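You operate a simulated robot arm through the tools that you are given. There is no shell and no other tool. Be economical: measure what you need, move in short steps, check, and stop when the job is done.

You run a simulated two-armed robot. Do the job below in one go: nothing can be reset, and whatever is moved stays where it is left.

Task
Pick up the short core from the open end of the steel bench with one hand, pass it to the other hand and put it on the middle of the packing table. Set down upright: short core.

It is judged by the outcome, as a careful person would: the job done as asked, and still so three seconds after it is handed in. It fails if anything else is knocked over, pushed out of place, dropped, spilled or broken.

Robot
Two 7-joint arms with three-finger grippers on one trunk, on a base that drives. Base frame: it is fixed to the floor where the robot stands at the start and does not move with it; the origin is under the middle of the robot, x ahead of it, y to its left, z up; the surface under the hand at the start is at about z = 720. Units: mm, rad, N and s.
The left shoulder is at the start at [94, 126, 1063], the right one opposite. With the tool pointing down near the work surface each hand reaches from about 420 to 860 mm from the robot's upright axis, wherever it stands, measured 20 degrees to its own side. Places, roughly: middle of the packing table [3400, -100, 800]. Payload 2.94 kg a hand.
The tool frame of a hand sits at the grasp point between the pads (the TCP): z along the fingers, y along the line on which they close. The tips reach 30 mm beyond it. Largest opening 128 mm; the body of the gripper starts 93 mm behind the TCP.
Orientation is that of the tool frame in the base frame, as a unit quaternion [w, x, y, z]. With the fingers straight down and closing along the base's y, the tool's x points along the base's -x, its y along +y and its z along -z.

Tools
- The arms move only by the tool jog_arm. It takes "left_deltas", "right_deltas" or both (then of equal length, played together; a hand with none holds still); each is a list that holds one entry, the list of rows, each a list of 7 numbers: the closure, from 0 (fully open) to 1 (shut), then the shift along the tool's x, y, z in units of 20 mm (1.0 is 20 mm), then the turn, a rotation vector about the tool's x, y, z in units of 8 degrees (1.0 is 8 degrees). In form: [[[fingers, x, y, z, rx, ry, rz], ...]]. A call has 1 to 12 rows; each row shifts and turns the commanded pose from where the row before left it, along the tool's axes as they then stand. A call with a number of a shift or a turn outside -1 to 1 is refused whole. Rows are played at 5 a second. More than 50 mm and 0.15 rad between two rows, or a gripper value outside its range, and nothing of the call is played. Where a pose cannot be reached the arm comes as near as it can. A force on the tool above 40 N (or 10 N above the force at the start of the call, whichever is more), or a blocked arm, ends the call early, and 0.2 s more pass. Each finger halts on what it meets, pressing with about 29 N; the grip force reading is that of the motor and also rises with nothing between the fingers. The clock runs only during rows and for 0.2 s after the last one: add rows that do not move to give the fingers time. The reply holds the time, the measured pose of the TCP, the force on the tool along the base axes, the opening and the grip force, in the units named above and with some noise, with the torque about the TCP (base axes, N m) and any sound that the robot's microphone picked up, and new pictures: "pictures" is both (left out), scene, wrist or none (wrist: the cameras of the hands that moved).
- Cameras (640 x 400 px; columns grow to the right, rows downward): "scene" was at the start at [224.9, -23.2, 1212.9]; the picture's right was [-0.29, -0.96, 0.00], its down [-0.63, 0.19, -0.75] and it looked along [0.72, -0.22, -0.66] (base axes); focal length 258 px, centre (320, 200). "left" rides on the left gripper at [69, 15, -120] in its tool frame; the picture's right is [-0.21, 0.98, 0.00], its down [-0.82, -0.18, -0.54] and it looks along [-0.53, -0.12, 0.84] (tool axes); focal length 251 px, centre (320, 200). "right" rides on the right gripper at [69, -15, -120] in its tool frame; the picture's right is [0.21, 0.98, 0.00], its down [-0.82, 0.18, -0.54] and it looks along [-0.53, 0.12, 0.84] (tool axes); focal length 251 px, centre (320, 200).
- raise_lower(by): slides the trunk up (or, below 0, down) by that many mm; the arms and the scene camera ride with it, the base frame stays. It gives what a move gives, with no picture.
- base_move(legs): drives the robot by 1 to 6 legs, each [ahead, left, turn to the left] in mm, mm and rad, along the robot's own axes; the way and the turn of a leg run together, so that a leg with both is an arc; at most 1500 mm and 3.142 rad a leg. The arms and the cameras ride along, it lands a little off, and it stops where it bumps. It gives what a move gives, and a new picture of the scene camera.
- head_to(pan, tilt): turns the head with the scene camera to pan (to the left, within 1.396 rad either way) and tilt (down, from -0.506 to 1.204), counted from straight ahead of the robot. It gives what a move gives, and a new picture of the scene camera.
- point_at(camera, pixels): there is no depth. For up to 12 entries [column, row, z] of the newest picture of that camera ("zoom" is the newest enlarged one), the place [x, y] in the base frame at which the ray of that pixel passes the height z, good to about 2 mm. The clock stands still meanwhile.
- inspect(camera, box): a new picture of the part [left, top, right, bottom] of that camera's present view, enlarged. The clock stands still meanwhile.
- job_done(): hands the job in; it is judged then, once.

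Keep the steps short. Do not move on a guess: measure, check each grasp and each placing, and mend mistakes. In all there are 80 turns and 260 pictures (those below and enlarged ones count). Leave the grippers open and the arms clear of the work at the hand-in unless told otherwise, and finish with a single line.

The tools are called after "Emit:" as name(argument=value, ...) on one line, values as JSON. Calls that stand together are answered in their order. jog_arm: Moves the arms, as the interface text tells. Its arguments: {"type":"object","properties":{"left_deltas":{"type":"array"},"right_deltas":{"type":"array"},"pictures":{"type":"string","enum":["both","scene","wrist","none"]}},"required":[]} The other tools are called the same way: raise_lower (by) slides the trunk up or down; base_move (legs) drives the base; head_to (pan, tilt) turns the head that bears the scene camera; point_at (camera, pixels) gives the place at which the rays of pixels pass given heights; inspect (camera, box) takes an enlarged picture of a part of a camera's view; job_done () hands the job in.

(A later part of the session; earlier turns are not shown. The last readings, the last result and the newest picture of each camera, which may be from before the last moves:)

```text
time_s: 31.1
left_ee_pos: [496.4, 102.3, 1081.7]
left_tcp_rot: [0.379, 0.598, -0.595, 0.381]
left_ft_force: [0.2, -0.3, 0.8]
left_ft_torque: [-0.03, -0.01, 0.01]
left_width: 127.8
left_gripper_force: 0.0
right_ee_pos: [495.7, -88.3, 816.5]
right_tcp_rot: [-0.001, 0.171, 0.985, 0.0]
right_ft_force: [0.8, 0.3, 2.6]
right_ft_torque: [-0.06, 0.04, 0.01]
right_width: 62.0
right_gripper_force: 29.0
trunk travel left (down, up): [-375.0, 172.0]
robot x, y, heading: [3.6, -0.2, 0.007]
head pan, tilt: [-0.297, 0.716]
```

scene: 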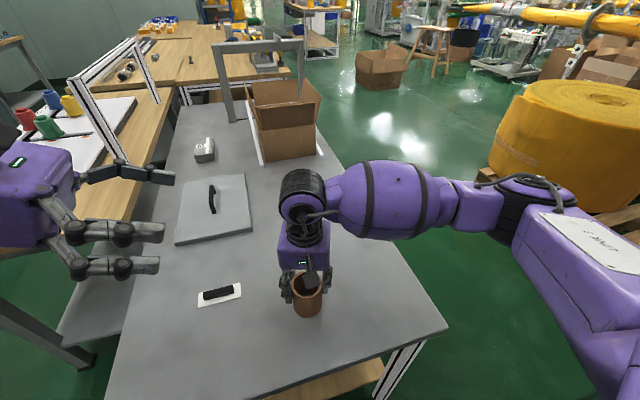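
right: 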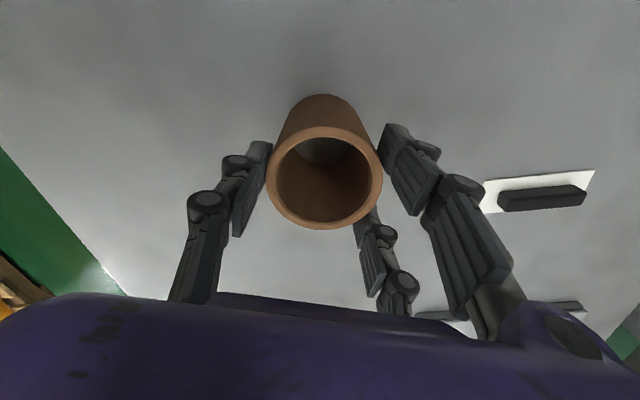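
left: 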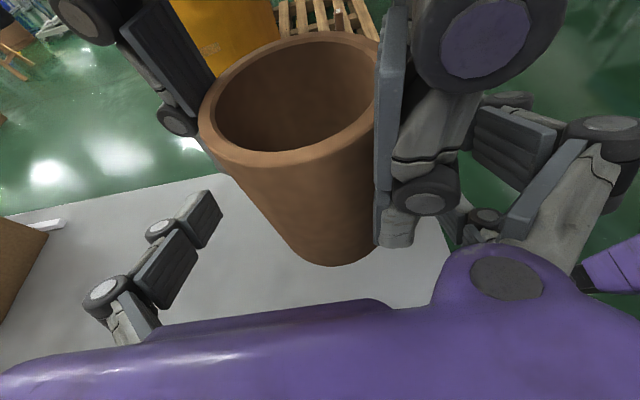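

Regripped at width 62. I lift the core to about z=1050, and tilt the left hand to 20° below level.

Emit:
jog_arm(right_deltas=[[[1, 0, 0, -0.3, 0, 0, 0], [1, 0, 0, -0.8, 0, 0, 0], [1, 0, 0, -1, 0, 0, 0], [1, 0, 0, -1, 0, 0, 0], [1, 0, 0, -1, 0, 0, 0], [1, 0, 0, -1, 0, 0, 0], [1, 0, 0, -1, 0, 0, 0], [1, 0, 0, -1, 0, 0, 0], [1, 0, 0, -1, 0, 0, 0], [1, 0, 0, -1, 0, 0, 0], [1, 0, 0, -1, 0, 0, 0], [1, 0, 0, -0.8, 0, 0, 0]]], left_deltas=[[[0, 0, 0, 0, 0, 0.3, 0], [0, 0, 0, 0, 0, 0.325, 0], [0, 0, 0, 0, 0, 0, 0], [0, 0, 0, 0, 0, 0, 0], [0, 0, 0, 0, 0, 0, 0], [0, 0, 0, 0, 0, 0, 0], [0, 0, 0, 0, 0, 0, 0], [0, 0, 0, 0, 0, 0, 0], [0, 0, 0, 0, 0, 0, 0], [0, 0, 0, 0, 0, 0, 0], [0, 0, 0, 0, 0, 0, 0], [0, 0, 0, 0, 0, 0, 0]]])

```text
time_s: 33.7
left_ee_pos: [495.5, 101.5, 1081.5]
left_tcp_rot: [0.404, 0.581, -0.578, 0.406]
left_ft_force: [-0.2, -0.2, 0.0]
left_ft_torque: [0.03, 0.02, 0.02]
left_width: 128.0
left_gripper_force: 0.1
right_ee_pos: [496.1, -87.5, 1033.9]
right_tcp_rot: [-0.001, 0.172, 0.985, 0.001]
right_ft_force: [0.8, 0.4, -0.4]
right_ft_torque: [-0.01, -0.03, -0.03]
right_width: 62.0
right_gripper_force: 29.1
trunk travel left (down, up): [-375.0, 172.0]
robot x, y, heading: [0.5, 1.8, -0.003]
head pan, tilt: [-0.297, 0.716]
```

scene: 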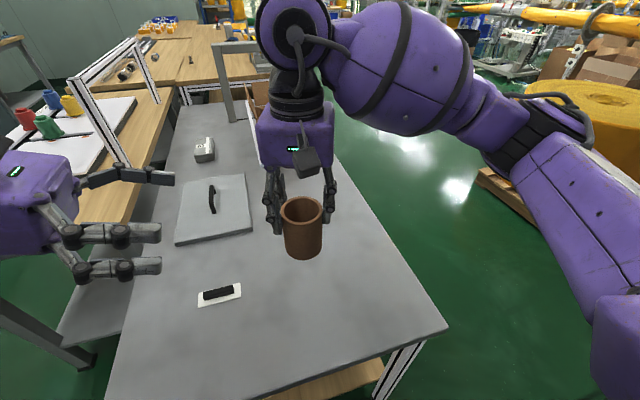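
right: 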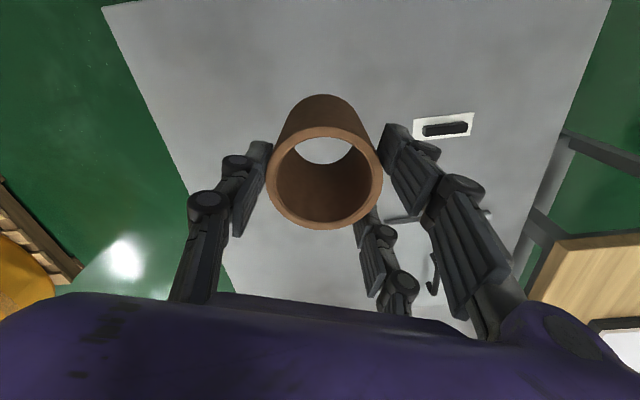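
left: 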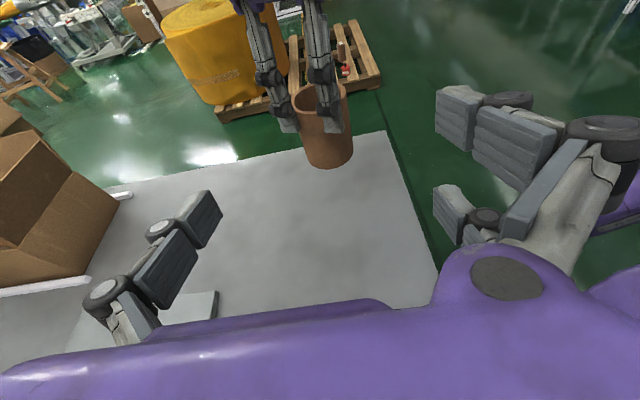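

Core bottom is about z=937 and the right tips about 1004. I turn the right hand to about −6° and bring the left to its stand-off at (496,53,1029).

Emit:
jog_arm(right_deltas=[[[1, 0, 0, 0, 0, 0, -0.875], [1, 0, 0, 0, 0, 0, -0.875], [1, 0, 0, 0, 0, 0, 0], [1, 0, 0, 0, 0, 0, 0], [1, 0, 0, 0, 0, 0, 0]]], left_deltas=[[[0, -0.41, -0.01, 0.795, 0, 0, 0], [0, -0.41, -0.01, 0.795, 0, 0, 0], [0, -0.41, 0, 0.795, 0, 0, 0], [0, -0.41, 0, 0.795, 0, 0, 0], [0, 0, 0, 0, 0, 0, 0]]])

Emit:
inspect(camera="left", box=[220, 0, 420, 200])

```text
time_s: 34.9
left_ee_pos: [496.3, 52.9, 1027.0]
left_tcp_rot: [0.405, 0.58, -0.578, 0.406]
left_ft_force: [0.0, 0.2, -0.8]
left_ft_torque: [0.0, 0.02, 0.01]
left_width: 127.8
left_gripper_force: 0.0
right_ee_pos: [495.5, -86.6, 1034.2]
right_tcp_rot: [-0.001, 0.05, 0.999, 0.002]
right_ft_force: [0.6, 0.2, -0.9]
right_ft_torque: [0.0, -0.02, -0.02]
right_width: 62.2
right_gripper_force: 29.4
trunk travel left (down, up): [-375.0, 172.0]
robot x, y, heading: [2.0, -2.1, -0.003]
head pan, tilt: [-0.297, 0.716]
```

scene: 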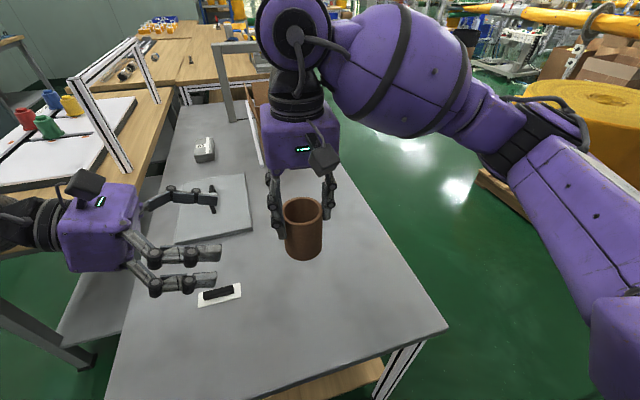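
right: 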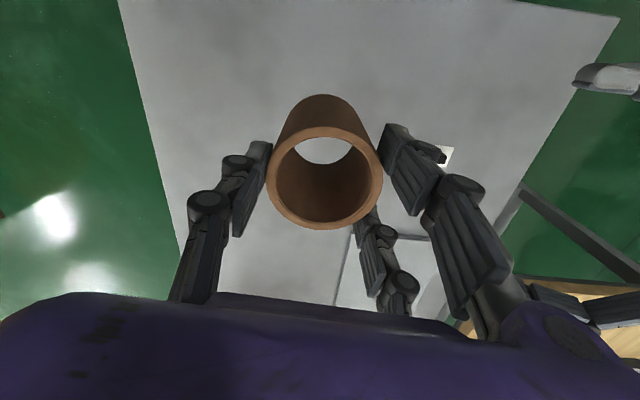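
left: 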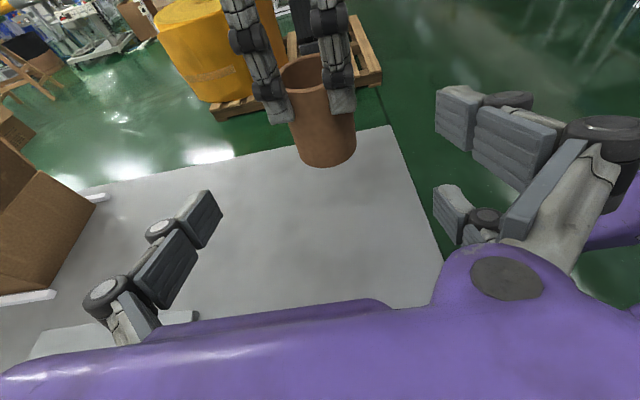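

```text
2.00 times, centred on (320, 100) of left
```

zoom: 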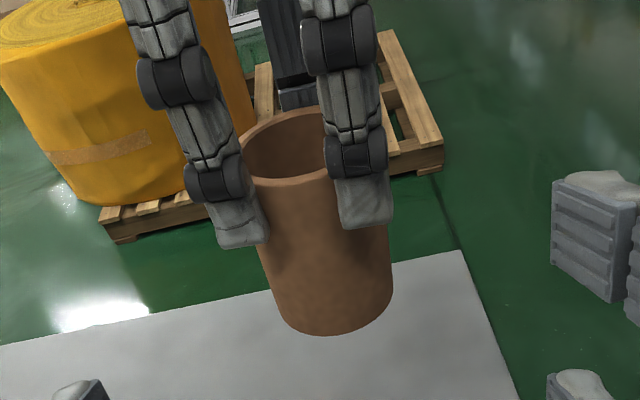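

The finger pair is spread wider than I thought. So I set the right hand to −27° yaw and the left to 15° tilt, which separates all the fingers in the drawing I worked out.

Emit:
jog_arm(right_deltas=[[[1, 0, 0, 0, 0, 0, 0.87], [1, 0, 0, 0, 0, 0, 0.87], [1, 0, 0, 0, 0, 0, 0.87], [1, 0, 0, 0, 0, 0, 0]]], left_deltas=[[[0, 0, 0, 0, 0, 0.625, 0], [0, -0.31, 0.0, -0.59, 0, 0, 0], [0, 0, 0, 0, 0, 0, 0], [0, 0, 0, 0, 0, 0, 0]]], pictures="wrist")

Emit:
point_at(camera="left", pixels=[[325, 170, 937]])

Emit:
inspect(camera="left", box=[220, 0, 420, 200])

```text
time_s: 35.9
left_ee_pos: [495.6, 66.9, 1024.9]
left_tcp_rot: [0.43, 0.562, -0.56, 0.431]
left_ft_force: [0.9, -0.2, -0.3]
left_ft_torque: [-0.02, 0.0, -0.01]
left_width: 127.8
left_gripper_force: 0.0
right_ee_pos: [495.4, -86.1, 1032.8]
right_tcp_rot: [-0.002, 0.23, 0.973, 0.001]
right_ft_force: [-0.6, 0.2, -1.1]
right_ft_torque: [0.0, 0.05, 0.0]
right_width: 62.1
right_gripper_force: 29.3
trunk travel left (down, up): [-375.0, 172.0]
robot x, y, heading: [0.2, -2.9, -0.002]
head pan, tilt: [-0.297, 0.716]
```

right: 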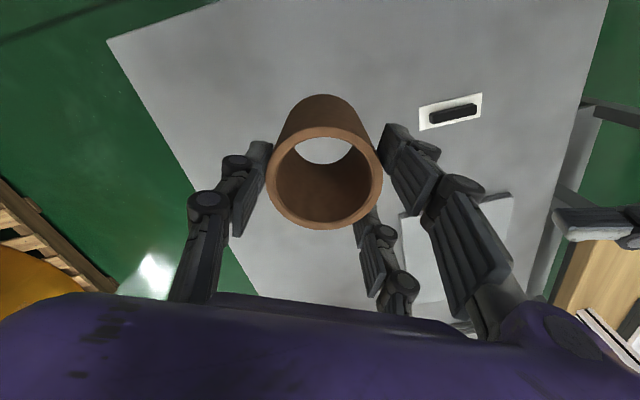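
left: 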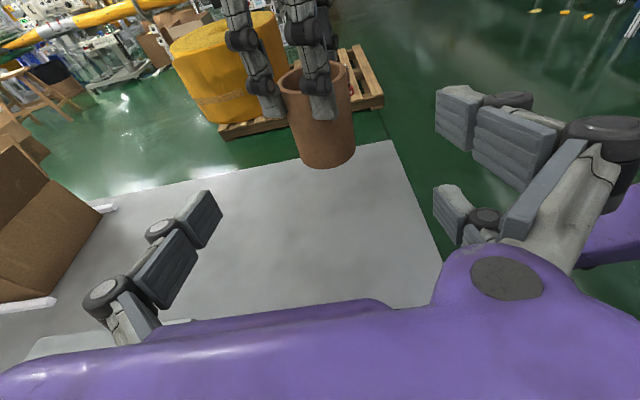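

```text
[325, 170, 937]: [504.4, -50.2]
```

```text
2.00 times, centred on (320, 100) of left
```

zoom: 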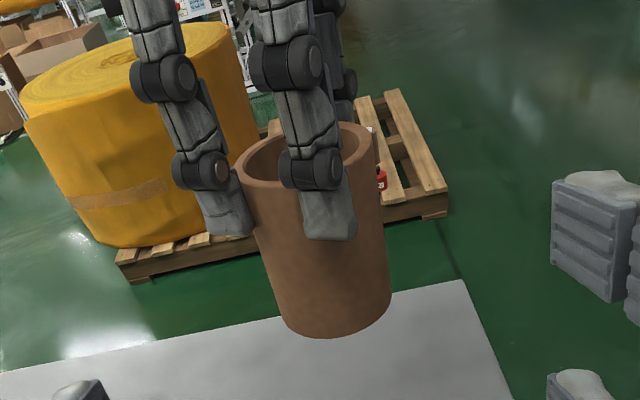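

The -X side of the core is now free for the left hand's finger pair. I go in along the left tool axis, 151 mm.

Emit:
jog_arm(left_deltas=[[[0, 0, 0, 0.946, 0, 0, 0], [0, 0, 0, 0.946, 0, 0, 0], [0, 0, 0, 0.946, 0, 0, 0], [0, 0, 0, 0.946, 0, 0, 0], [0, 0, 0, 0.946, 0, 0, 0], [0, 0, 0, 0.946, 0, 0, 0], [0, 0, 0, 0.946, 0, 0, 0], [0, 0, 0, 0.946, 0, 0, 0], [0, 0, 0, 0, 0, 0, 0]]])

Emit:
inspect(camera="scene", box=[190, 130, 390, 310])

```text
time_s: 37.9
left_ee_pos: [497.5, -78.9, 986.5]
left_tcp_rot: [0.43, 0.562, -0.56, 0.431]
left_ft_force: [0.1, 0.0, -0.3]
left_ft_torque: [-0.02, 0.02, -0.02]
left_width: 127.8
left_gripper_force: 0.1
right_ee_pos: [495.8, -85.8, 1034.3]
right_tcp_rot: [-0.001, 0.23, 0.973, 0.0]
right_ft_force: [-0.9, -0.2, -1.1]
right_ft_torque: [-0.03, 0.02, -0.01]
right_width: 62.5
right_gripper_force: 28.5
trunk travel left (down, up): [-375.0, 172.0]
robot x, y, heading: [0.7, -2.0, 0.001]
head pan, tilt: [-0.297, 0.716]
```

scene: 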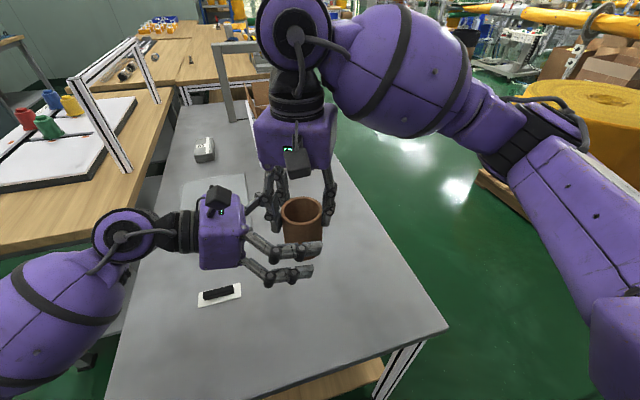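
left: 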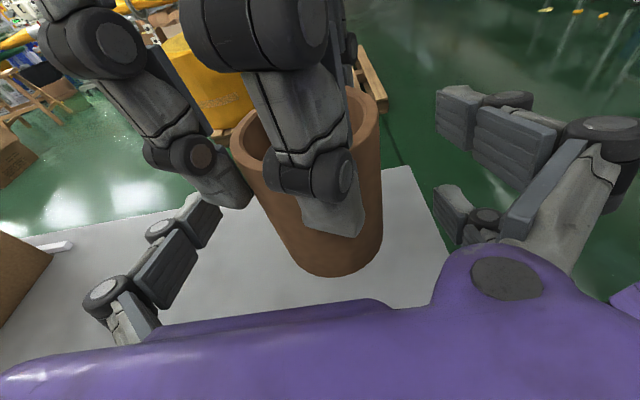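

```text
2.22 times, centred on (290, 220) of scene
```

zoom: 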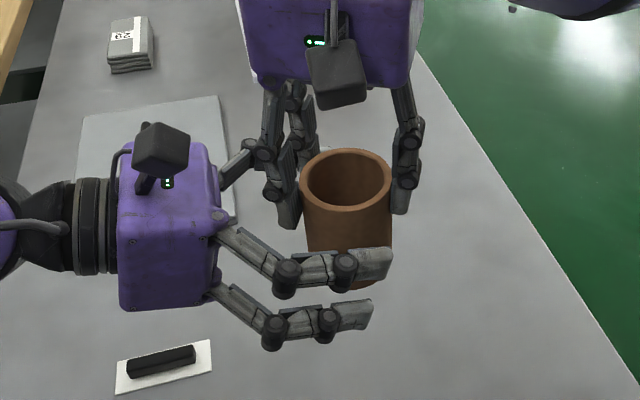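

No contact. I close the left fingers in part and watch the force.

Emit:
jog_arm(left_deltas=[[[0.15, 0, 0, 0, 0, 0, 0], [0.3, 0, 0, 0, 0, 0, 0], [0.38, 0, 0, 0, 0, 0, 0], [0.38, 0, 0, 0, 0, 0, 0]]])

```text
time_s: 38.9
left_ee_pos: [496.1, -79.5, 987.2]
left_tcp_rot: [0.43, 0.563, -0.559, 0.432]
left_ft_force: [0.1, -0.1, -0.5]
left_ft_torque: [0.01, 0.0, -0.01]
left_width: 79.0
left_gripper_force: 0.1
right_ee_pos: [496.9, -87.2, 1034.1]
right_tcp_rot: [-0.002, 0.23, 0.973, 0.001]
right_ft_force: [-0.4, 0.3, -0.5]
right_ft_torque: [-0.01, 0.04, -0.02]
right_width: 62.4
right_gripper_force: 29.3
trunk travel left (down, up): [-375.0, 172.0]
robot x, y, heading: [1.2, 2.4, -0.001]
head pan, tilt: [-0.297, 0.716]
```

scene: 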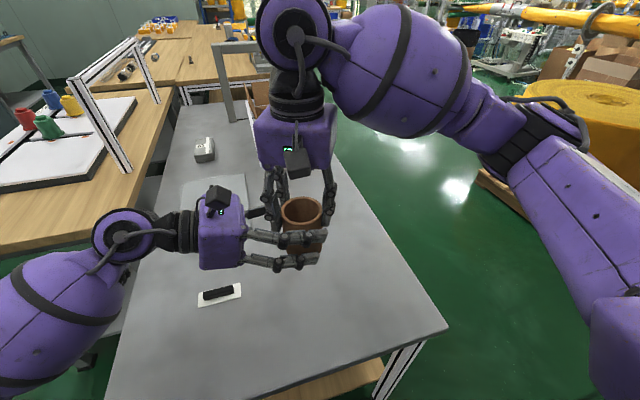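
left: 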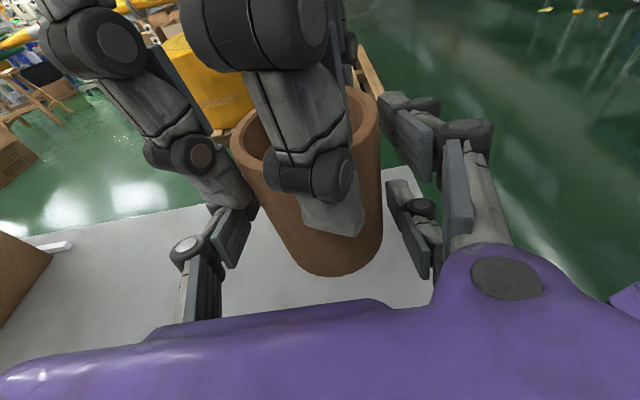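

Clear at 79 mm with no force. I close fully.

Emit:
jog_arm(left_deltas=[[[0.5, 0, 0, 0, 0, 0, 0], [1, 0, 0, 0, 0, 0, 0], [1, 0, 0, 0, 0, 0, 0], [1, 0, 0, 0, 0, 0, 0]]])

```text
time_s: 39.9
left_ee_pos: [495.7, -80.0, 987.0]
left_tcp_rot: [0.43, 0.562, -0.56, 0.431]
left_ft_force: [-0.5, 2.3, 0.1]
left_ft_torque: [-0.01, 0.27, 0.04]
left_width: 66.1
left_gripper_force: 29.1
right_ee_pos: [496.1, -87.5, 1034.8]
right_tcp_rot: [-0.001, 0.231, 0.973, 0.001]
right_ft_force: [1.2, -0.7, -1.4]
right_ft_torque: [-0.06, -0.32, -0.03]
right_width: 62.0
right_gripper_force: 29.5
trunk travel left (down, up): [-375.0, 172.0]
robot x, y, heading: [-0.3, 1.6, -0.006]
head pan, tilt: [-0.297, 0.716]
```

scene: 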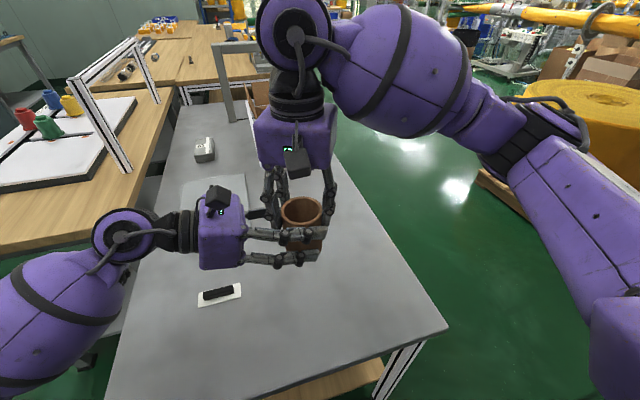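
left: 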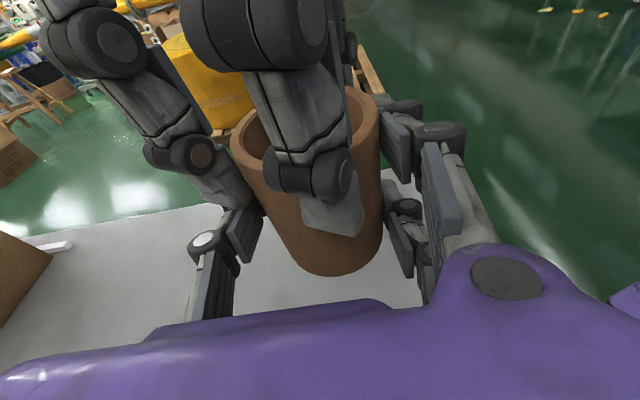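

Both hands hold: left 66.1 mm (the true diameter) at 29 N. The right hand now opens slightly and lifts off straight up.

Emit:
jog_arm(right_deltas=[[[0.4, 0, 0, 0, 0, 0, 0], [0.4, 0, 0, 0, 0, 0, 0], [0.4, 0, 0, -0.3, 0, 0, 0], [0.4, 0, 0, -0.7, 0, 0, 0], [0.4, 0, 0, -1, 0, 0, 0], [0.4, 0, 0, -1, 0, 0, 0], [0.4, 0, 0, 0, 0, 0, 0]]], left_deltas=[[[1, 0, 0, 0, 0, 0, 0], [1, 0, 0, 0, 0, 0, 0], [1, 0, 0, 0, 0, 0, 0], [1, 0, 0, 0, 0, 0, 0], [1, 0, 0, 0, 0, 0, 0], [1, 0, 0, 0, 0, 0, 0], [1, 0, 0, 0, 0, 0, 0]]])

```text
time_s: 41.5
left_ee_pos: [496.4, -79.8, 986.0]
left_tcp_rot: [0.43, 0.562, -0.56, 0.431]
left_ft_force: [0.7, -0.4, 0.5]
left_ft_torque: [0.0, 0.01, -0.02]
left_width: 65.9
left_gripper_force: 29.0
right_ee_pos: [496.8, -87.4, 1093.6]
right_tcp_rot: [-0.002, 0.23, 0.973, 0.0]
right_ft_force: [0.0, 0.2, 0.3]
right_ft_torque: [-0.02, -0.05, -0.04]
right_width: 76.9
right_gripper_force: 0.1
trunk travel left (down, up): [-375.0, 172.0]
robot x, y, heading: [1.5, -1.2, 0.001]
head pan, tilt: [-0.297, 0.716]
```

scene: 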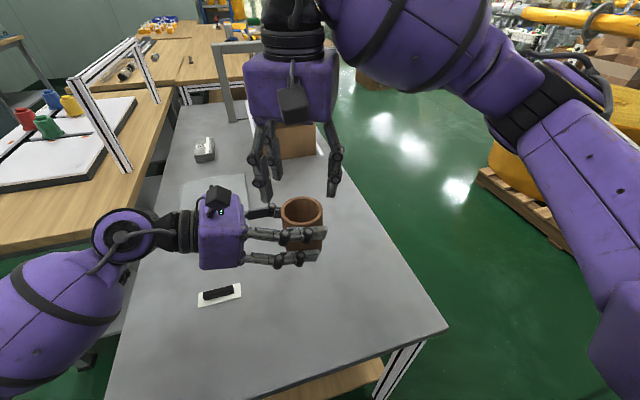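
right: 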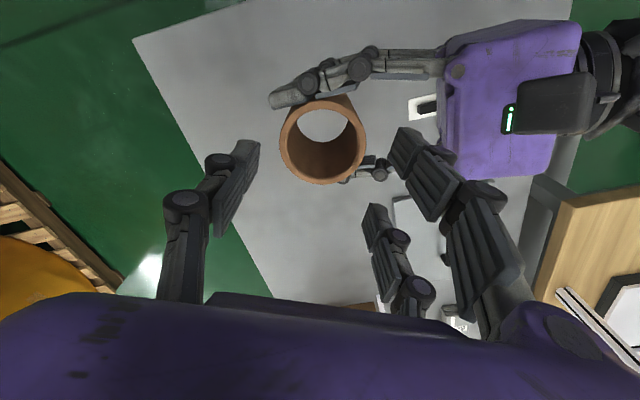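
left: 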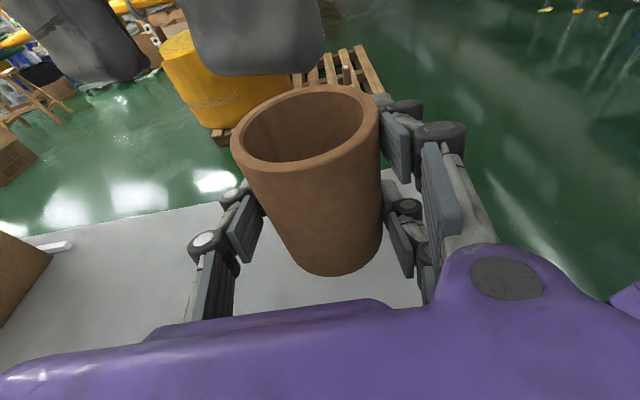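

The left hand holds the core alone, steady. The right hand clears up and to the right.

Emit:
jog_arm(right_deltas=[[[0.4, 0, 0, -1, 0, 0, 0], [0.4, 0, 0, -1, 0, 0, 0], [0.2, -0.448, -0.894, 0, 0, 0, 0], [0, -0.448, -0.894, 0, 0, 0, 0], [0, -0.448, -0.894, 0, 0, 0, 0], [0, -0.448, -0.894, 0, 0, 0, 0], [0, -0.448, -0.894, 0, 0, 0, 0], [0, -0.448, -0.894, 0, 0, 0, 0], [0, -0.448, -0.894, 0, 0, 0, 0], [0, -0.448, -0.894, 0, 0, 0, 0], [0, -0.448, -0.894, 0, 0, 0, 0]]], pictures="none")

Emit:
head_to(pan=0, tilt=0.15)

Emit:
head_to(pan=-0.8, tilt=0.4)

Emit:
head_to(pan=0.9, tilt=0.4)

```text
time_s: 43.9
left_ee_pos: [496.2, -79.5, 986.9]
left_tcp_rot: [0.43, 0.562, -0.56, 0.431]
left_ft_force: [0.2, 0.9, 0.4]
left_ft_torque: [0.0, -0.01, 0.01]
left_width: 65.8
left_gripper_force: 29.1
right_ee_pos: [497.2, -268.9, 1133.3]
right_tcp_rot: [-0.001, 0.23, 0.973, 0.0]
right_ft_force: [-0.6, 0.4, -0.1]
right_ft_torque: [0.01, -0.03, 0.01]
right_width: 128.1
right_gripper_force: 0.0
trunk travel left (down, up): [-375.0, 172.0]
robot x, y, heading: [1.8, 0.7, 0.002]
head pan, tilt: [-0.297, 0.716]
```

```text
time_s: 44.9
left_ee_pos: [497.0, -79.1, 986.6]
left_tcp_rot: [0.43, 0.562, -0.56, 0.431]
left_ft_force: [0.4, -0.5, 0.8]
left_ft_torque: [-0.02, -0.02, -0.01]
left_width: 66.2
left_gripper_force: 28.6
right_ee_pos: [495.5, -267.0, 1133.4]
right_tcp_rot: [-0.001, 0.231, 0.973, 0.0]
right_ft_force: [1.0, -0.3, 0.2]
right_ft_torque: [0.01, 0.02, 0.0]
right_width: 127.9
right_gripper_force: 0.1
trunk travel left (down, up): [-375.0, 172.0]
robot x, y, heading: [0.0, -3.1, 0.003]
head pan, tilt: [0.0, 0.15]
```

scene: 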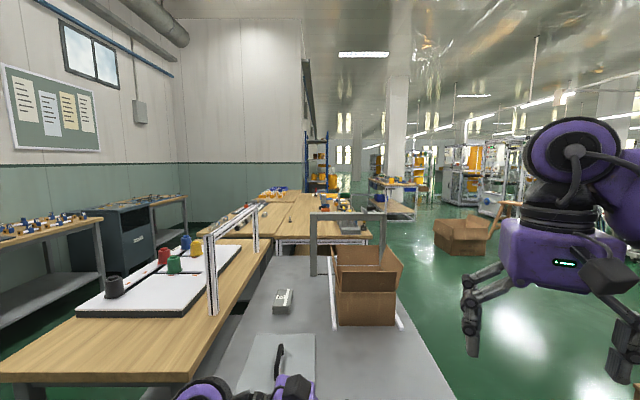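

```text
time_s: 46.0
left_ee_pos: [497.6, -79.7, 987.8]
left_tcp_rot: [0.43, 0.562, -0.559, 0.431]
left_ft_force: [0.3, -0.8, -1.1]
left_ft_torque: [-0.04, -0.02, -0.01]
left_width: 65.8
left_gripper_force: 28.8
right_ee_pos: [496.4, -267.7, 1134.0]
right_tcp_rot: [-0.002, 0.23, 0.973, 0.001]
right_ft_force: [0.9, 1.4, 0.2]
right_ft_torque: [0.02, -0.01, 0.0]
right_width: 128.1
right_gripper_force: 0.0
trunk travel left (down, up): [-375.0, 172.0]
robot x, y, heading: [4.0, 1.9, 0.002]
head pan, tilt: [-0.799, 0.4]
```

scene: 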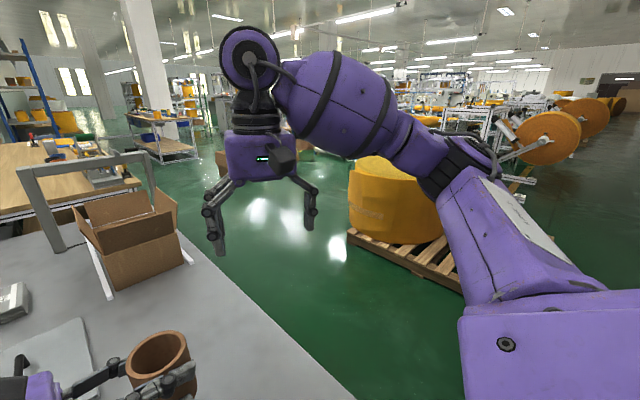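

```text
time_s: 47.8
left_ee_pos: [496.9, -79.3, 987.4]
left_tcp_rot: [0.43, 0.562, -0.56, 0.432]
left_ft_force: [0.1, 0.5, 0.1]
left_ft_torque: [0.04, 0.0, -0.05]
left_width: 65.8
left_gripper_force: 29.2
right_ee_pos: [497.1, -266.5, 1133.9]
right_tcp_rot: [-0.002, 0.23, 0.973, 0.0]
right_ft_force: [0.6, -0.1, 0.1]
right_ft_torque: [-0.01, 0.03, -0.04]
right_width: 128.1
right_gripper_force: 0.1
trunk travel left (down, up): [-375.0, 172.0]
robot x, y, heading: [3.9, -1.5, -0.001]
head pan, tilt: [0.901, 0.4]
```

scene: 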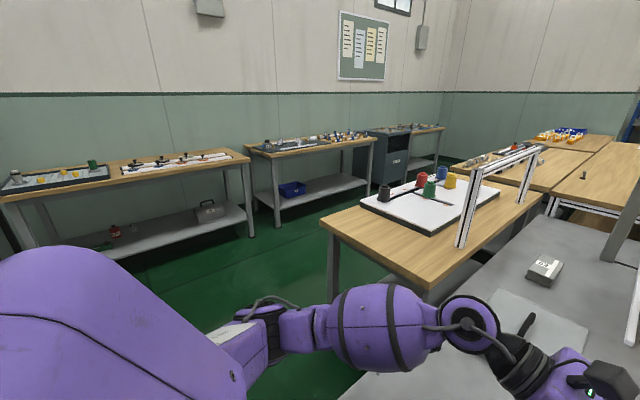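

The pass is complete. Now I find the packing table and the way to it: I look straight ahead and slightly right.

Emit:
head_to(pan=-0.1, tilt=0.25)

Emit:
inspect(camera="scene", box=[180, 100, 440, 262])

Emit:
point_at(camera="zoom", pixels=[[320, 200, 800]])

```text
time_s: 49.0
left_ee_pos: [496.4, -79.4, 987.0]
left_tcp_rot: [0.429, 0.563, -0.56, 0.431]
left_ft_force: [0.0, 0.5, 0.3]
left_ft_torque: [0.03, 0.01, 0.0]
left_width: 65.5
left_gripper_force: 29.0
right_ee_pos: [496.2, -266.3, 1134.5]
right_tcp_rot: [-0.002, 0.23, 0.973, 0.001]
right_ft_force: [-0.3, -0.2, 0.0]
right_ft_torque: [0.02, 0.0, 0.03]
right_width: 128.2
right_gripper_force: 0.0
trunk travel left (down, up): [-375.0, 172.0]
robot x, y, heading: [3.1, 2.3, 0.001]
head pan, tilt: [-0.099, 0.25]
```

scene: 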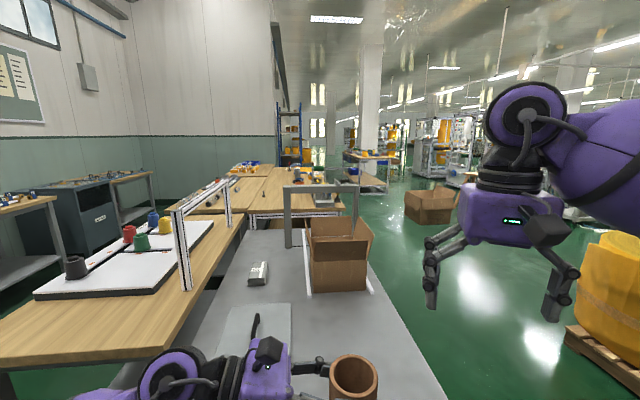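

```text
2.46 times, centred on (310, 181) of scene
```

zoom: 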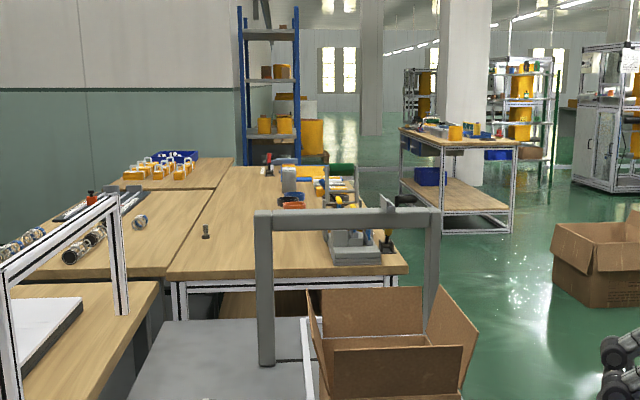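

```text
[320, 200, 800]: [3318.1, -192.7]
```

I'll measure the packing table corners and the things on it from the enlarged picture.

Emit:
point_at(camera="zoom", pixels=[[172, 275, 800], [405, 268, 800], [228, 168, 800], [355, 168, 800], [205, 238, 800], [290, 208, 800], [330, 265, 800], [378, 262, 800], [295, 190, 800], [290, 197, 800], [388, 250, 800], [250, 200, 800]])

Emit:
point_at(camera="scene", pixels=[[400, 260, 0], [405, 222, 0], [455, 222, 0], [570, 345, 0], [600, 330, 0], [442, 395, 720], [372, 262, 720], [385, 192, 0], [480, 300, 0], [362, 215, 0]])

```text
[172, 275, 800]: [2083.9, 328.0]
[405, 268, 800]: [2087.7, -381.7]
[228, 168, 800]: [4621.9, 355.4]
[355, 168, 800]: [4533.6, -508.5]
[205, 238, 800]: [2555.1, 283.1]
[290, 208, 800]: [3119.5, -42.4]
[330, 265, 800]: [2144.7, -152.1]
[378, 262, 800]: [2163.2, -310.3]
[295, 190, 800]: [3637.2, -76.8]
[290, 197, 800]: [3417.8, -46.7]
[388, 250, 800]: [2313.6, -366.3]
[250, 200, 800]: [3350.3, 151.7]
```

```text
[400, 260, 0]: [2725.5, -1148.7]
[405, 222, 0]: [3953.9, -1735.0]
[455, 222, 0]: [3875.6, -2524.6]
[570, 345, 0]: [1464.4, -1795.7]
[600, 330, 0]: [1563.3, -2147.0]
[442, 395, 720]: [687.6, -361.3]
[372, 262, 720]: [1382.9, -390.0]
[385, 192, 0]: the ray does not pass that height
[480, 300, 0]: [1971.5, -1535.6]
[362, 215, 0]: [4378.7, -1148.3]
```

The table's right edge runs at about y=−450 and its middle is within reach from the right aisle. I drive back 150 mm, then 1050 mm to the right into the aisle.

Emit:
base_move(legs=[[-150, 0, 0], [0, -1050, 0]])

```text
time_s: 59.5
left_ee_pos: [343.4, -1133.0, 985.5]
left_tcp_rot: [0.431, 0.561, -0.561, 0.43]
left_ft_force: [0.4, -0.8, -1.6]
left_ft_torque: [0.04, -0.01, 0.0]
left_width: 65.8
left_gripper_force: 28.2
right_ee_pos: [342.3, -1319.3, 1132.2]
right_tcp_rot: [-0.002, 0.231, 0.973, 0.0]
right_ft_force: [-0.7, -0.1, 0.1]
right_ft_torque: [0.0, -0.03, -0.02]
right_width: 128.2
right_gripper_force: 0.0
trunk travel left (down, up): [-375.0, 172.0]
robot x, y, heading: [-150.6, -1053.2, -0.002]
head pan, tilt: [-0.099, 0.25]
```

scene: 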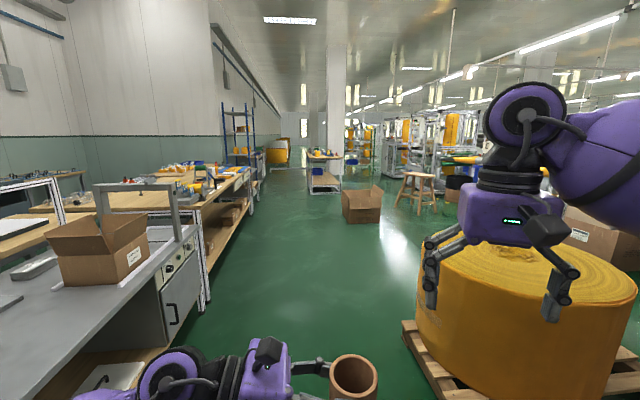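

I check the clearance between the bench and the pallet.

Emit:
point_at(camera="scene", pixels=[[403, 322, 100], [403, 322, 0], [440, 398, 100], [418, 300, 200], [204, 312, 0], [197, 228, 720], [265, 175, 0], [345, 222, 0], [376, 222, 0], [310, 192, 0], [340, 192, 0]])

Emit:
inspect(camera="scene", box=[60, 130, 300, 280])

Emit:
point_at(camera="zoom", pixels=[[320, 180, 800]])

```text
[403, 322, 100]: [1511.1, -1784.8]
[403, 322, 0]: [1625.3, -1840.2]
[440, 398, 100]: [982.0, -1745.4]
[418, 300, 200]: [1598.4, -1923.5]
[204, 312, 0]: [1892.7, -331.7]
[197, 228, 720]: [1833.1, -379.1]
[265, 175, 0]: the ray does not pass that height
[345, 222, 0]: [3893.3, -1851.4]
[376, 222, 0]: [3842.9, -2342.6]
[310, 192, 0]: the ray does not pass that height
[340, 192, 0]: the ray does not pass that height
```

```text
2.67 times, centred on (180, 205) of scene
```

zoom: 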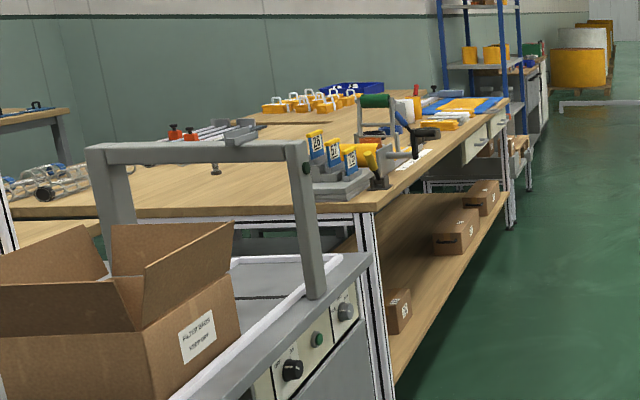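

```text
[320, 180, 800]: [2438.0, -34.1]
```

The corridor runs from about y=−390 to −1750, and the robot is in its middle. I drive 2500 mm ahead in two legs, then look at the table.

Emit:
base_move(legs=[[1500, 0, 0], [1000, 0, 0]])

Emit:
head_to(pan=0.75, tilt=0.35)

```text
time_s: 71.9
left_ee_pos: [2867.6, -1136.6, 988.1]
left_tcp_rot: [0.428, 0.564, -0.558, 0.432]
left_ft_force: [-1.0, 0.2, -1.6]
left_ft_torque: [0.01, -0.04, 0.01]
left_width: 65.9
left_gripper_force: 29.1
right_ee_pos: [2867.1, -1322.8, 1133.9]
right_tcp_rot: [-0.001, 0.229, 0.973, 0.001]
right_ft_force: [0.1, -0.6, 0.7]
right_ft_torque: [0.03, 0.02, 0.0]
right_width: 128.3
right_gripper_force: 0.1
trunk travel left (down, up): [-375.0, 172.0]
robot x, y, heading: [2374.1, -1057.7, 0.004]
head pan, tilt: [-0.099, 0.25]
```

scene: 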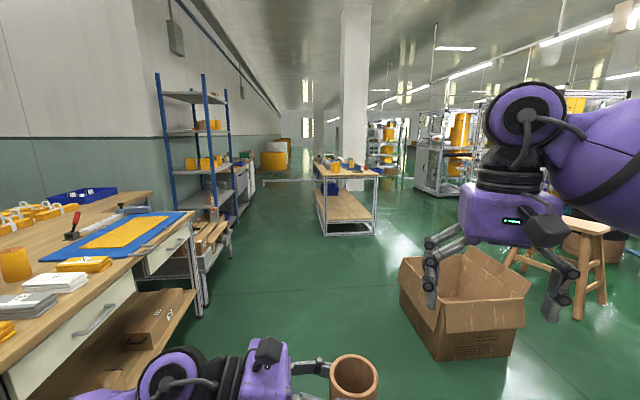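

```text
time_s: 73.0
left_ee_pos: [2867.8, -1136.1, 985.5]
left_tcp_rot: [0.429, 0.564, -0.559, 0.432]
left_ft_force: [0.1, 0.6, -1.2]
left_ft_torque: [0.01, 0.01, 0.0]
left_width: 65.6
left_gripper_force: 28.5
right_ee_pos: [2867.9, -1322.7, 1133.3]
right_tcp_rot: [-0.001, 0.229, 0.973, 0.0]
right_ft_force: [0.3, -0.1, -0.5]
right_ft_torque: [0.02, 0.0, -0.02]
right_width: 128.1
right_gripper_force: 0.1
trunk travel left (down, up): [-375.0, 172.0]
robot x, y, heading: [2374.8, -1059.6, 0.0]
head pan, tilt: [0.75, 0.351]
```

scene: 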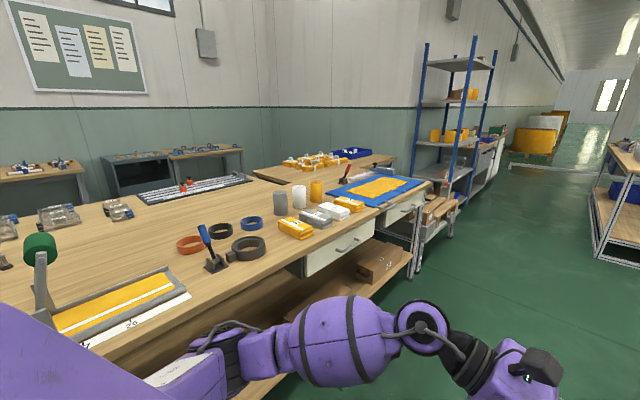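

I measure what lies near (3400,−100).

Emit:
point_at(camera="scene", pixels=[[260, 250, 800], [252, 225, 800], [280, 212, 800], [300, 205, 800], [317, 198, 800], [295, 238, 800], [318, 225, 800], [348, 210, 800], [370, 208, 800], [215, 205, 800], [300, 265, 800], [425, 190, 800]])

Emit:
inspect(camera="scene", box=[140, 140, 440, 310])

```text
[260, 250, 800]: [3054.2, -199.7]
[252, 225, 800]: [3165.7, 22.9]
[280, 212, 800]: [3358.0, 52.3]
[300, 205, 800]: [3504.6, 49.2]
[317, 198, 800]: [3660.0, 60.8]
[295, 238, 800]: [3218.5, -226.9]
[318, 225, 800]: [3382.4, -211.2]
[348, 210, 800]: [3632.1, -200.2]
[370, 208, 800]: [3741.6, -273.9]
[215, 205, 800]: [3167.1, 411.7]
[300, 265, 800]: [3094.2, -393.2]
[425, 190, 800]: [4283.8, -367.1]
```

```text
2.13 times, centred on (290, 225) of scene
```

zoom: 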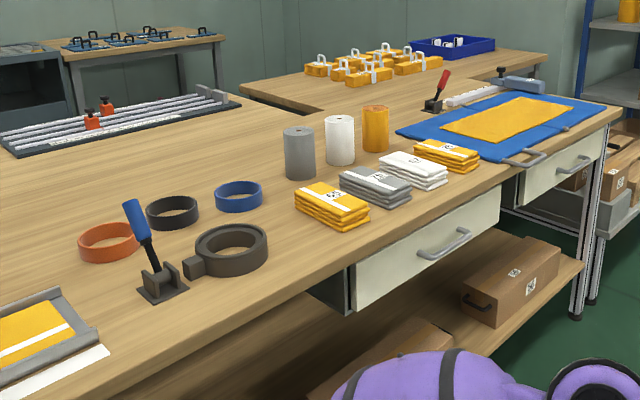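

The middle strip at (3400,−100) is between the grey stack (y≈−210) and the three cylinders (y≈+50). I drive 940 mm further, turn left to face the table, and look from above.

Emit:
base_move(legs=[[940, 0, 0], [0, 0, 1.5708]])

Emit:
head_to(pan=0, tilt=0.6)

```text
time_s: 81.8
left_ee_pos: [3408.4, -564.0, 987.1]
left_tcp_rot: [0.004, 0.794, -0.005, 0.608]
left_ft_force: [0.1, 1.3, -1.5]
left_ft_torque: [-0.02, -0.05, 0.03]
left_width: 65.8
left_gripper_force: 29.0
right_ee_pos: [3596.7, -565.6, 1133.7]
right_tcp_rot: [-0.001, -0.518, 0.855, 0.0]
right_ft_force: [-0.6, 1.4, 0.0]
right_ft_torque: [0.03, 0.01, 0.01]
right_width: 127.9
right_gripper_force: 0.0
trunk travel left (down, up): [-375.0, 172.0]
robot x, y, heading: [3323.0, -1059.2, 1.557]
head pan, tilt: [0.75, 0.351]
```

scene: 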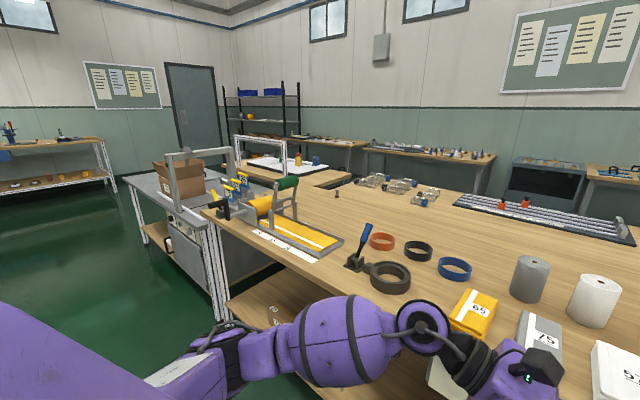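

```text
time_s: 82.9
left_ee_pos: [3408.6, -564.1, 987.5]
left_tcp_rot: [0.003, 0.794, -0.004, 0.608]
left_ft_force: [0.7, -0.2, -1.2]
left_ft_torque: [0.0, 0.02, 0.01]
left_width: 65.7
left_gripper_force: 28.5
right_ee_pos: [3596.7, -565.7, 1134.1]
right_tcp_rot: [0.0, -0.518, 0.855, 0.0]
right_ft_force: [-0.3, -0.6, 0.6]
right_ft_torque: [0.0, -0.02, -0.01]
right_width: 128.1
right_gripper_force: 0.0
trunk travel left (down, up): [-375.0, 172.0]
robot x, y, heading: [3317.5, -1061.4, 1.557]
head pan, tilt: [0.0, 0.6]
```

scene: 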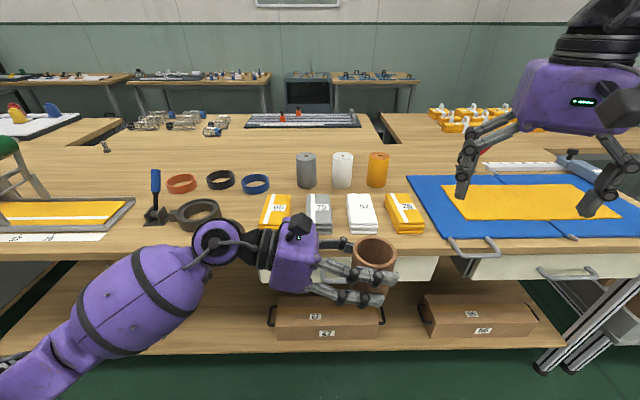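

Clear view. I measure the objects around the middle.

Emit:
inspect(camera="scene", box=[140, 130, 440, 260])

Emit:
point_at(camera="scene", pixels=[[306, 188, 800], [342, 188, 800], [377, 186, 800], [265, 195, 830], [290, 195, 830], [308, 194, 830], [331, 194, 830], [346, 194, 830], [374, 194, 830], [386, 194, 830], [415, 194, 830], [320, 252, 800]])

Emit:
point_at(camera="scene", pixels=[[255, 194, 800], [270, 188, 800], [220, 190, 800], [195, 229, 800], [215, 225, 800], [406, 178, 800], [430, 235, 800], [320, 142, 800], [257, 228, 800], [320, 232, 800], [362, 234, 800], [408, 234, 800]])

```text
2.13 times, centred on (290, 195) of scene
```

zoom: 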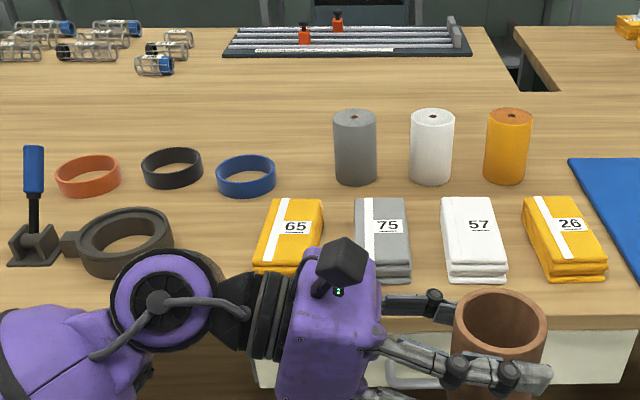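

```text
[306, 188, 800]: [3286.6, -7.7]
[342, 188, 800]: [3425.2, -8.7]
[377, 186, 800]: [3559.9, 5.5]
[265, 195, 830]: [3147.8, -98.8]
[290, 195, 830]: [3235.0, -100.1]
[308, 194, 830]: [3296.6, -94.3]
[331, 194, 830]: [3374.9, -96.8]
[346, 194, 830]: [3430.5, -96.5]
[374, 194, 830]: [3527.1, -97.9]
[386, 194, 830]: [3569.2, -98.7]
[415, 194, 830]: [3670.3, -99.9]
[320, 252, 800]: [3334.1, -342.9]
```

```text
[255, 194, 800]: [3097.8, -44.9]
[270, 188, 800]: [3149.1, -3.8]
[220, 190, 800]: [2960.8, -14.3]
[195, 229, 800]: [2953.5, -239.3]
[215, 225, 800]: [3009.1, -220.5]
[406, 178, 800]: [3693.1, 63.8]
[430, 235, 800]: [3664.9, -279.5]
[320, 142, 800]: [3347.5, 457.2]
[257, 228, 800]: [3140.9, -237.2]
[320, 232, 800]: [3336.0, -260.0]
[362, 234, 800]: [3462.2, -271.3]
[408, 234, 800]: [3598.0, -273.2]
```

The heights don't agree between my two views, so the table may not be exactly at z=800. I raise the trunk 170 mm and measure the same features again to triangulate.

Emit:
raise_lower(by=170)

Emit:
head_to(pan=0, tilt=0.75)

Emit:
inspect(camera="scene", box=[220, 90, 440, 230])

```text
time_s: 84.8
left_ee_pos: [3408.7, -561.9, 1155.8]
left_tcp_rot: [0.005, 0.794, -0.004, 0.608]
left_ft_force: [-0.6, -0.6, -0.2]
left_ft_torque: [0.02, -0.03, 0.0]
left_width: 65.7
left_gripper_force: 28.6
right_ee_pos: [3595.3, -566.0, 1302.5]
right_tcp_rot: [-0.002, -0.519, 0.855, -0.002]
right_ft_force: [-0.4, 0.9, -1.2]
right_ft_torque: [-0.01, 0.01, -0.01]
right_width: 128.1
right_gripper_force: 0.1
trunk travel left (down, up): [-545.0, 2.0]
robot x, y, heading: [3320.5, -1058.4, 1.551]
head pan, tilt: [0.0, 0.6]
```

```text
time_s: 85.5
left_ee_pos: [3407.8, -563.4, 1156.9]
left_tcp_rot: [0.004, 0.793, -0.005, 0.609]
left_ft_force: [-0.2, 0.2, -1.1]
left_ft_torque: [0.0, 0.03, -0.03]
left_width: 66.0
left_gripper_force: 29.0
right_ee_pos: [3596.0, -565.1, 1303.5]
right_tcp_rot: [-0.002, -0.519, 0.855, -0.001]
right_ft_force: [-0.2, -0.1, -0.3]
right_ft_torque: [0.0, 0.0, -0.01]
right_width: 127.9
right_gripper_force: 0.2
trunk travel left (down, up): [-545.0, 2.0]
robot x, y, heading: [3321.5, -1057.8, 1.553]
head pan, tilt: [0.0, 0.75]
```

scene: 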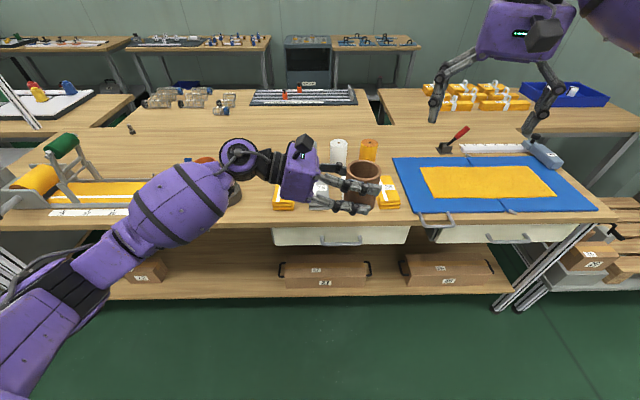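

```text
2.86 times, centred on (330, 160) of scene
```

zoom: 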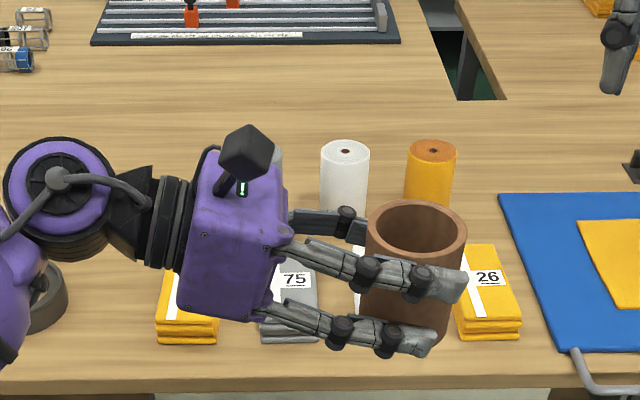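

Emit:
point_at(camera="scene", pixels=[[392.2, 157.6, 800], [392.2, 157.6, 850], [392.2, 157.6, 900], [300, 224, 800], [300, 224, 850], [368, 138, 800], [300, 92, 800], [0, 228, 800], [600, 212, 800], [338, 210, 800]])

Emit:
head_to(pan=0, tilt=0.6)

```text
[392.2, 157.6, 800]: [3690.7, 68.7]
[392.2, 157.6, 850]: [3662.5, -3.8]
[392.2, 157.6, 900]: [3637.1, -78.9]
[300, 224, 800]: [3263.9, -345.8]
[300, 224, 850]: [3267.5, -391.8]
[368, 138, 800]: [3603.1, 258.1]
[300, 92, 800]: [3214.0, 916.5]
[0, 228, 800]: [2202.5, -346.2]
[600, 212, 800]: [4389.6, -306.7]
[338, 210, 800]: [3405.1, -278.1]
```

```text
time_s: 86.2
left_ee_pos: [3408.0, -562.8, 1157.4]
left_tcp_rot: [0.005, 0.794, -0.006, 0.608]
left_ft_force: [0.1, 1.1, -1.4]
left_ft_torque: [-0.02, 0.02, 0.0]
left_width: 65.5
left_gripper_force: 29.2
right_ee_pos: [3596.0, -565.5, 1303.8]
right_tcp_rot: [0.0, -0.518, 0.855, 0.0]
right_ft_force: [0.0, -0.3, -0.9]
right_ft_torque: [-0.01, -0.03, 0.02]
right_width: 128.0
right_gripper_force: 0.1
trunk travel left (down, up): [-545.0, 2.0]
robot x, y, heading: [3316.9, -1057.7, 1.555]
head pan, tilt: [0.0, 0.6]
```

scene: 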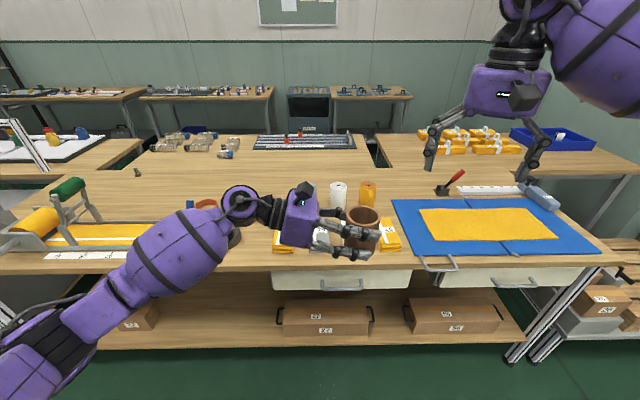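

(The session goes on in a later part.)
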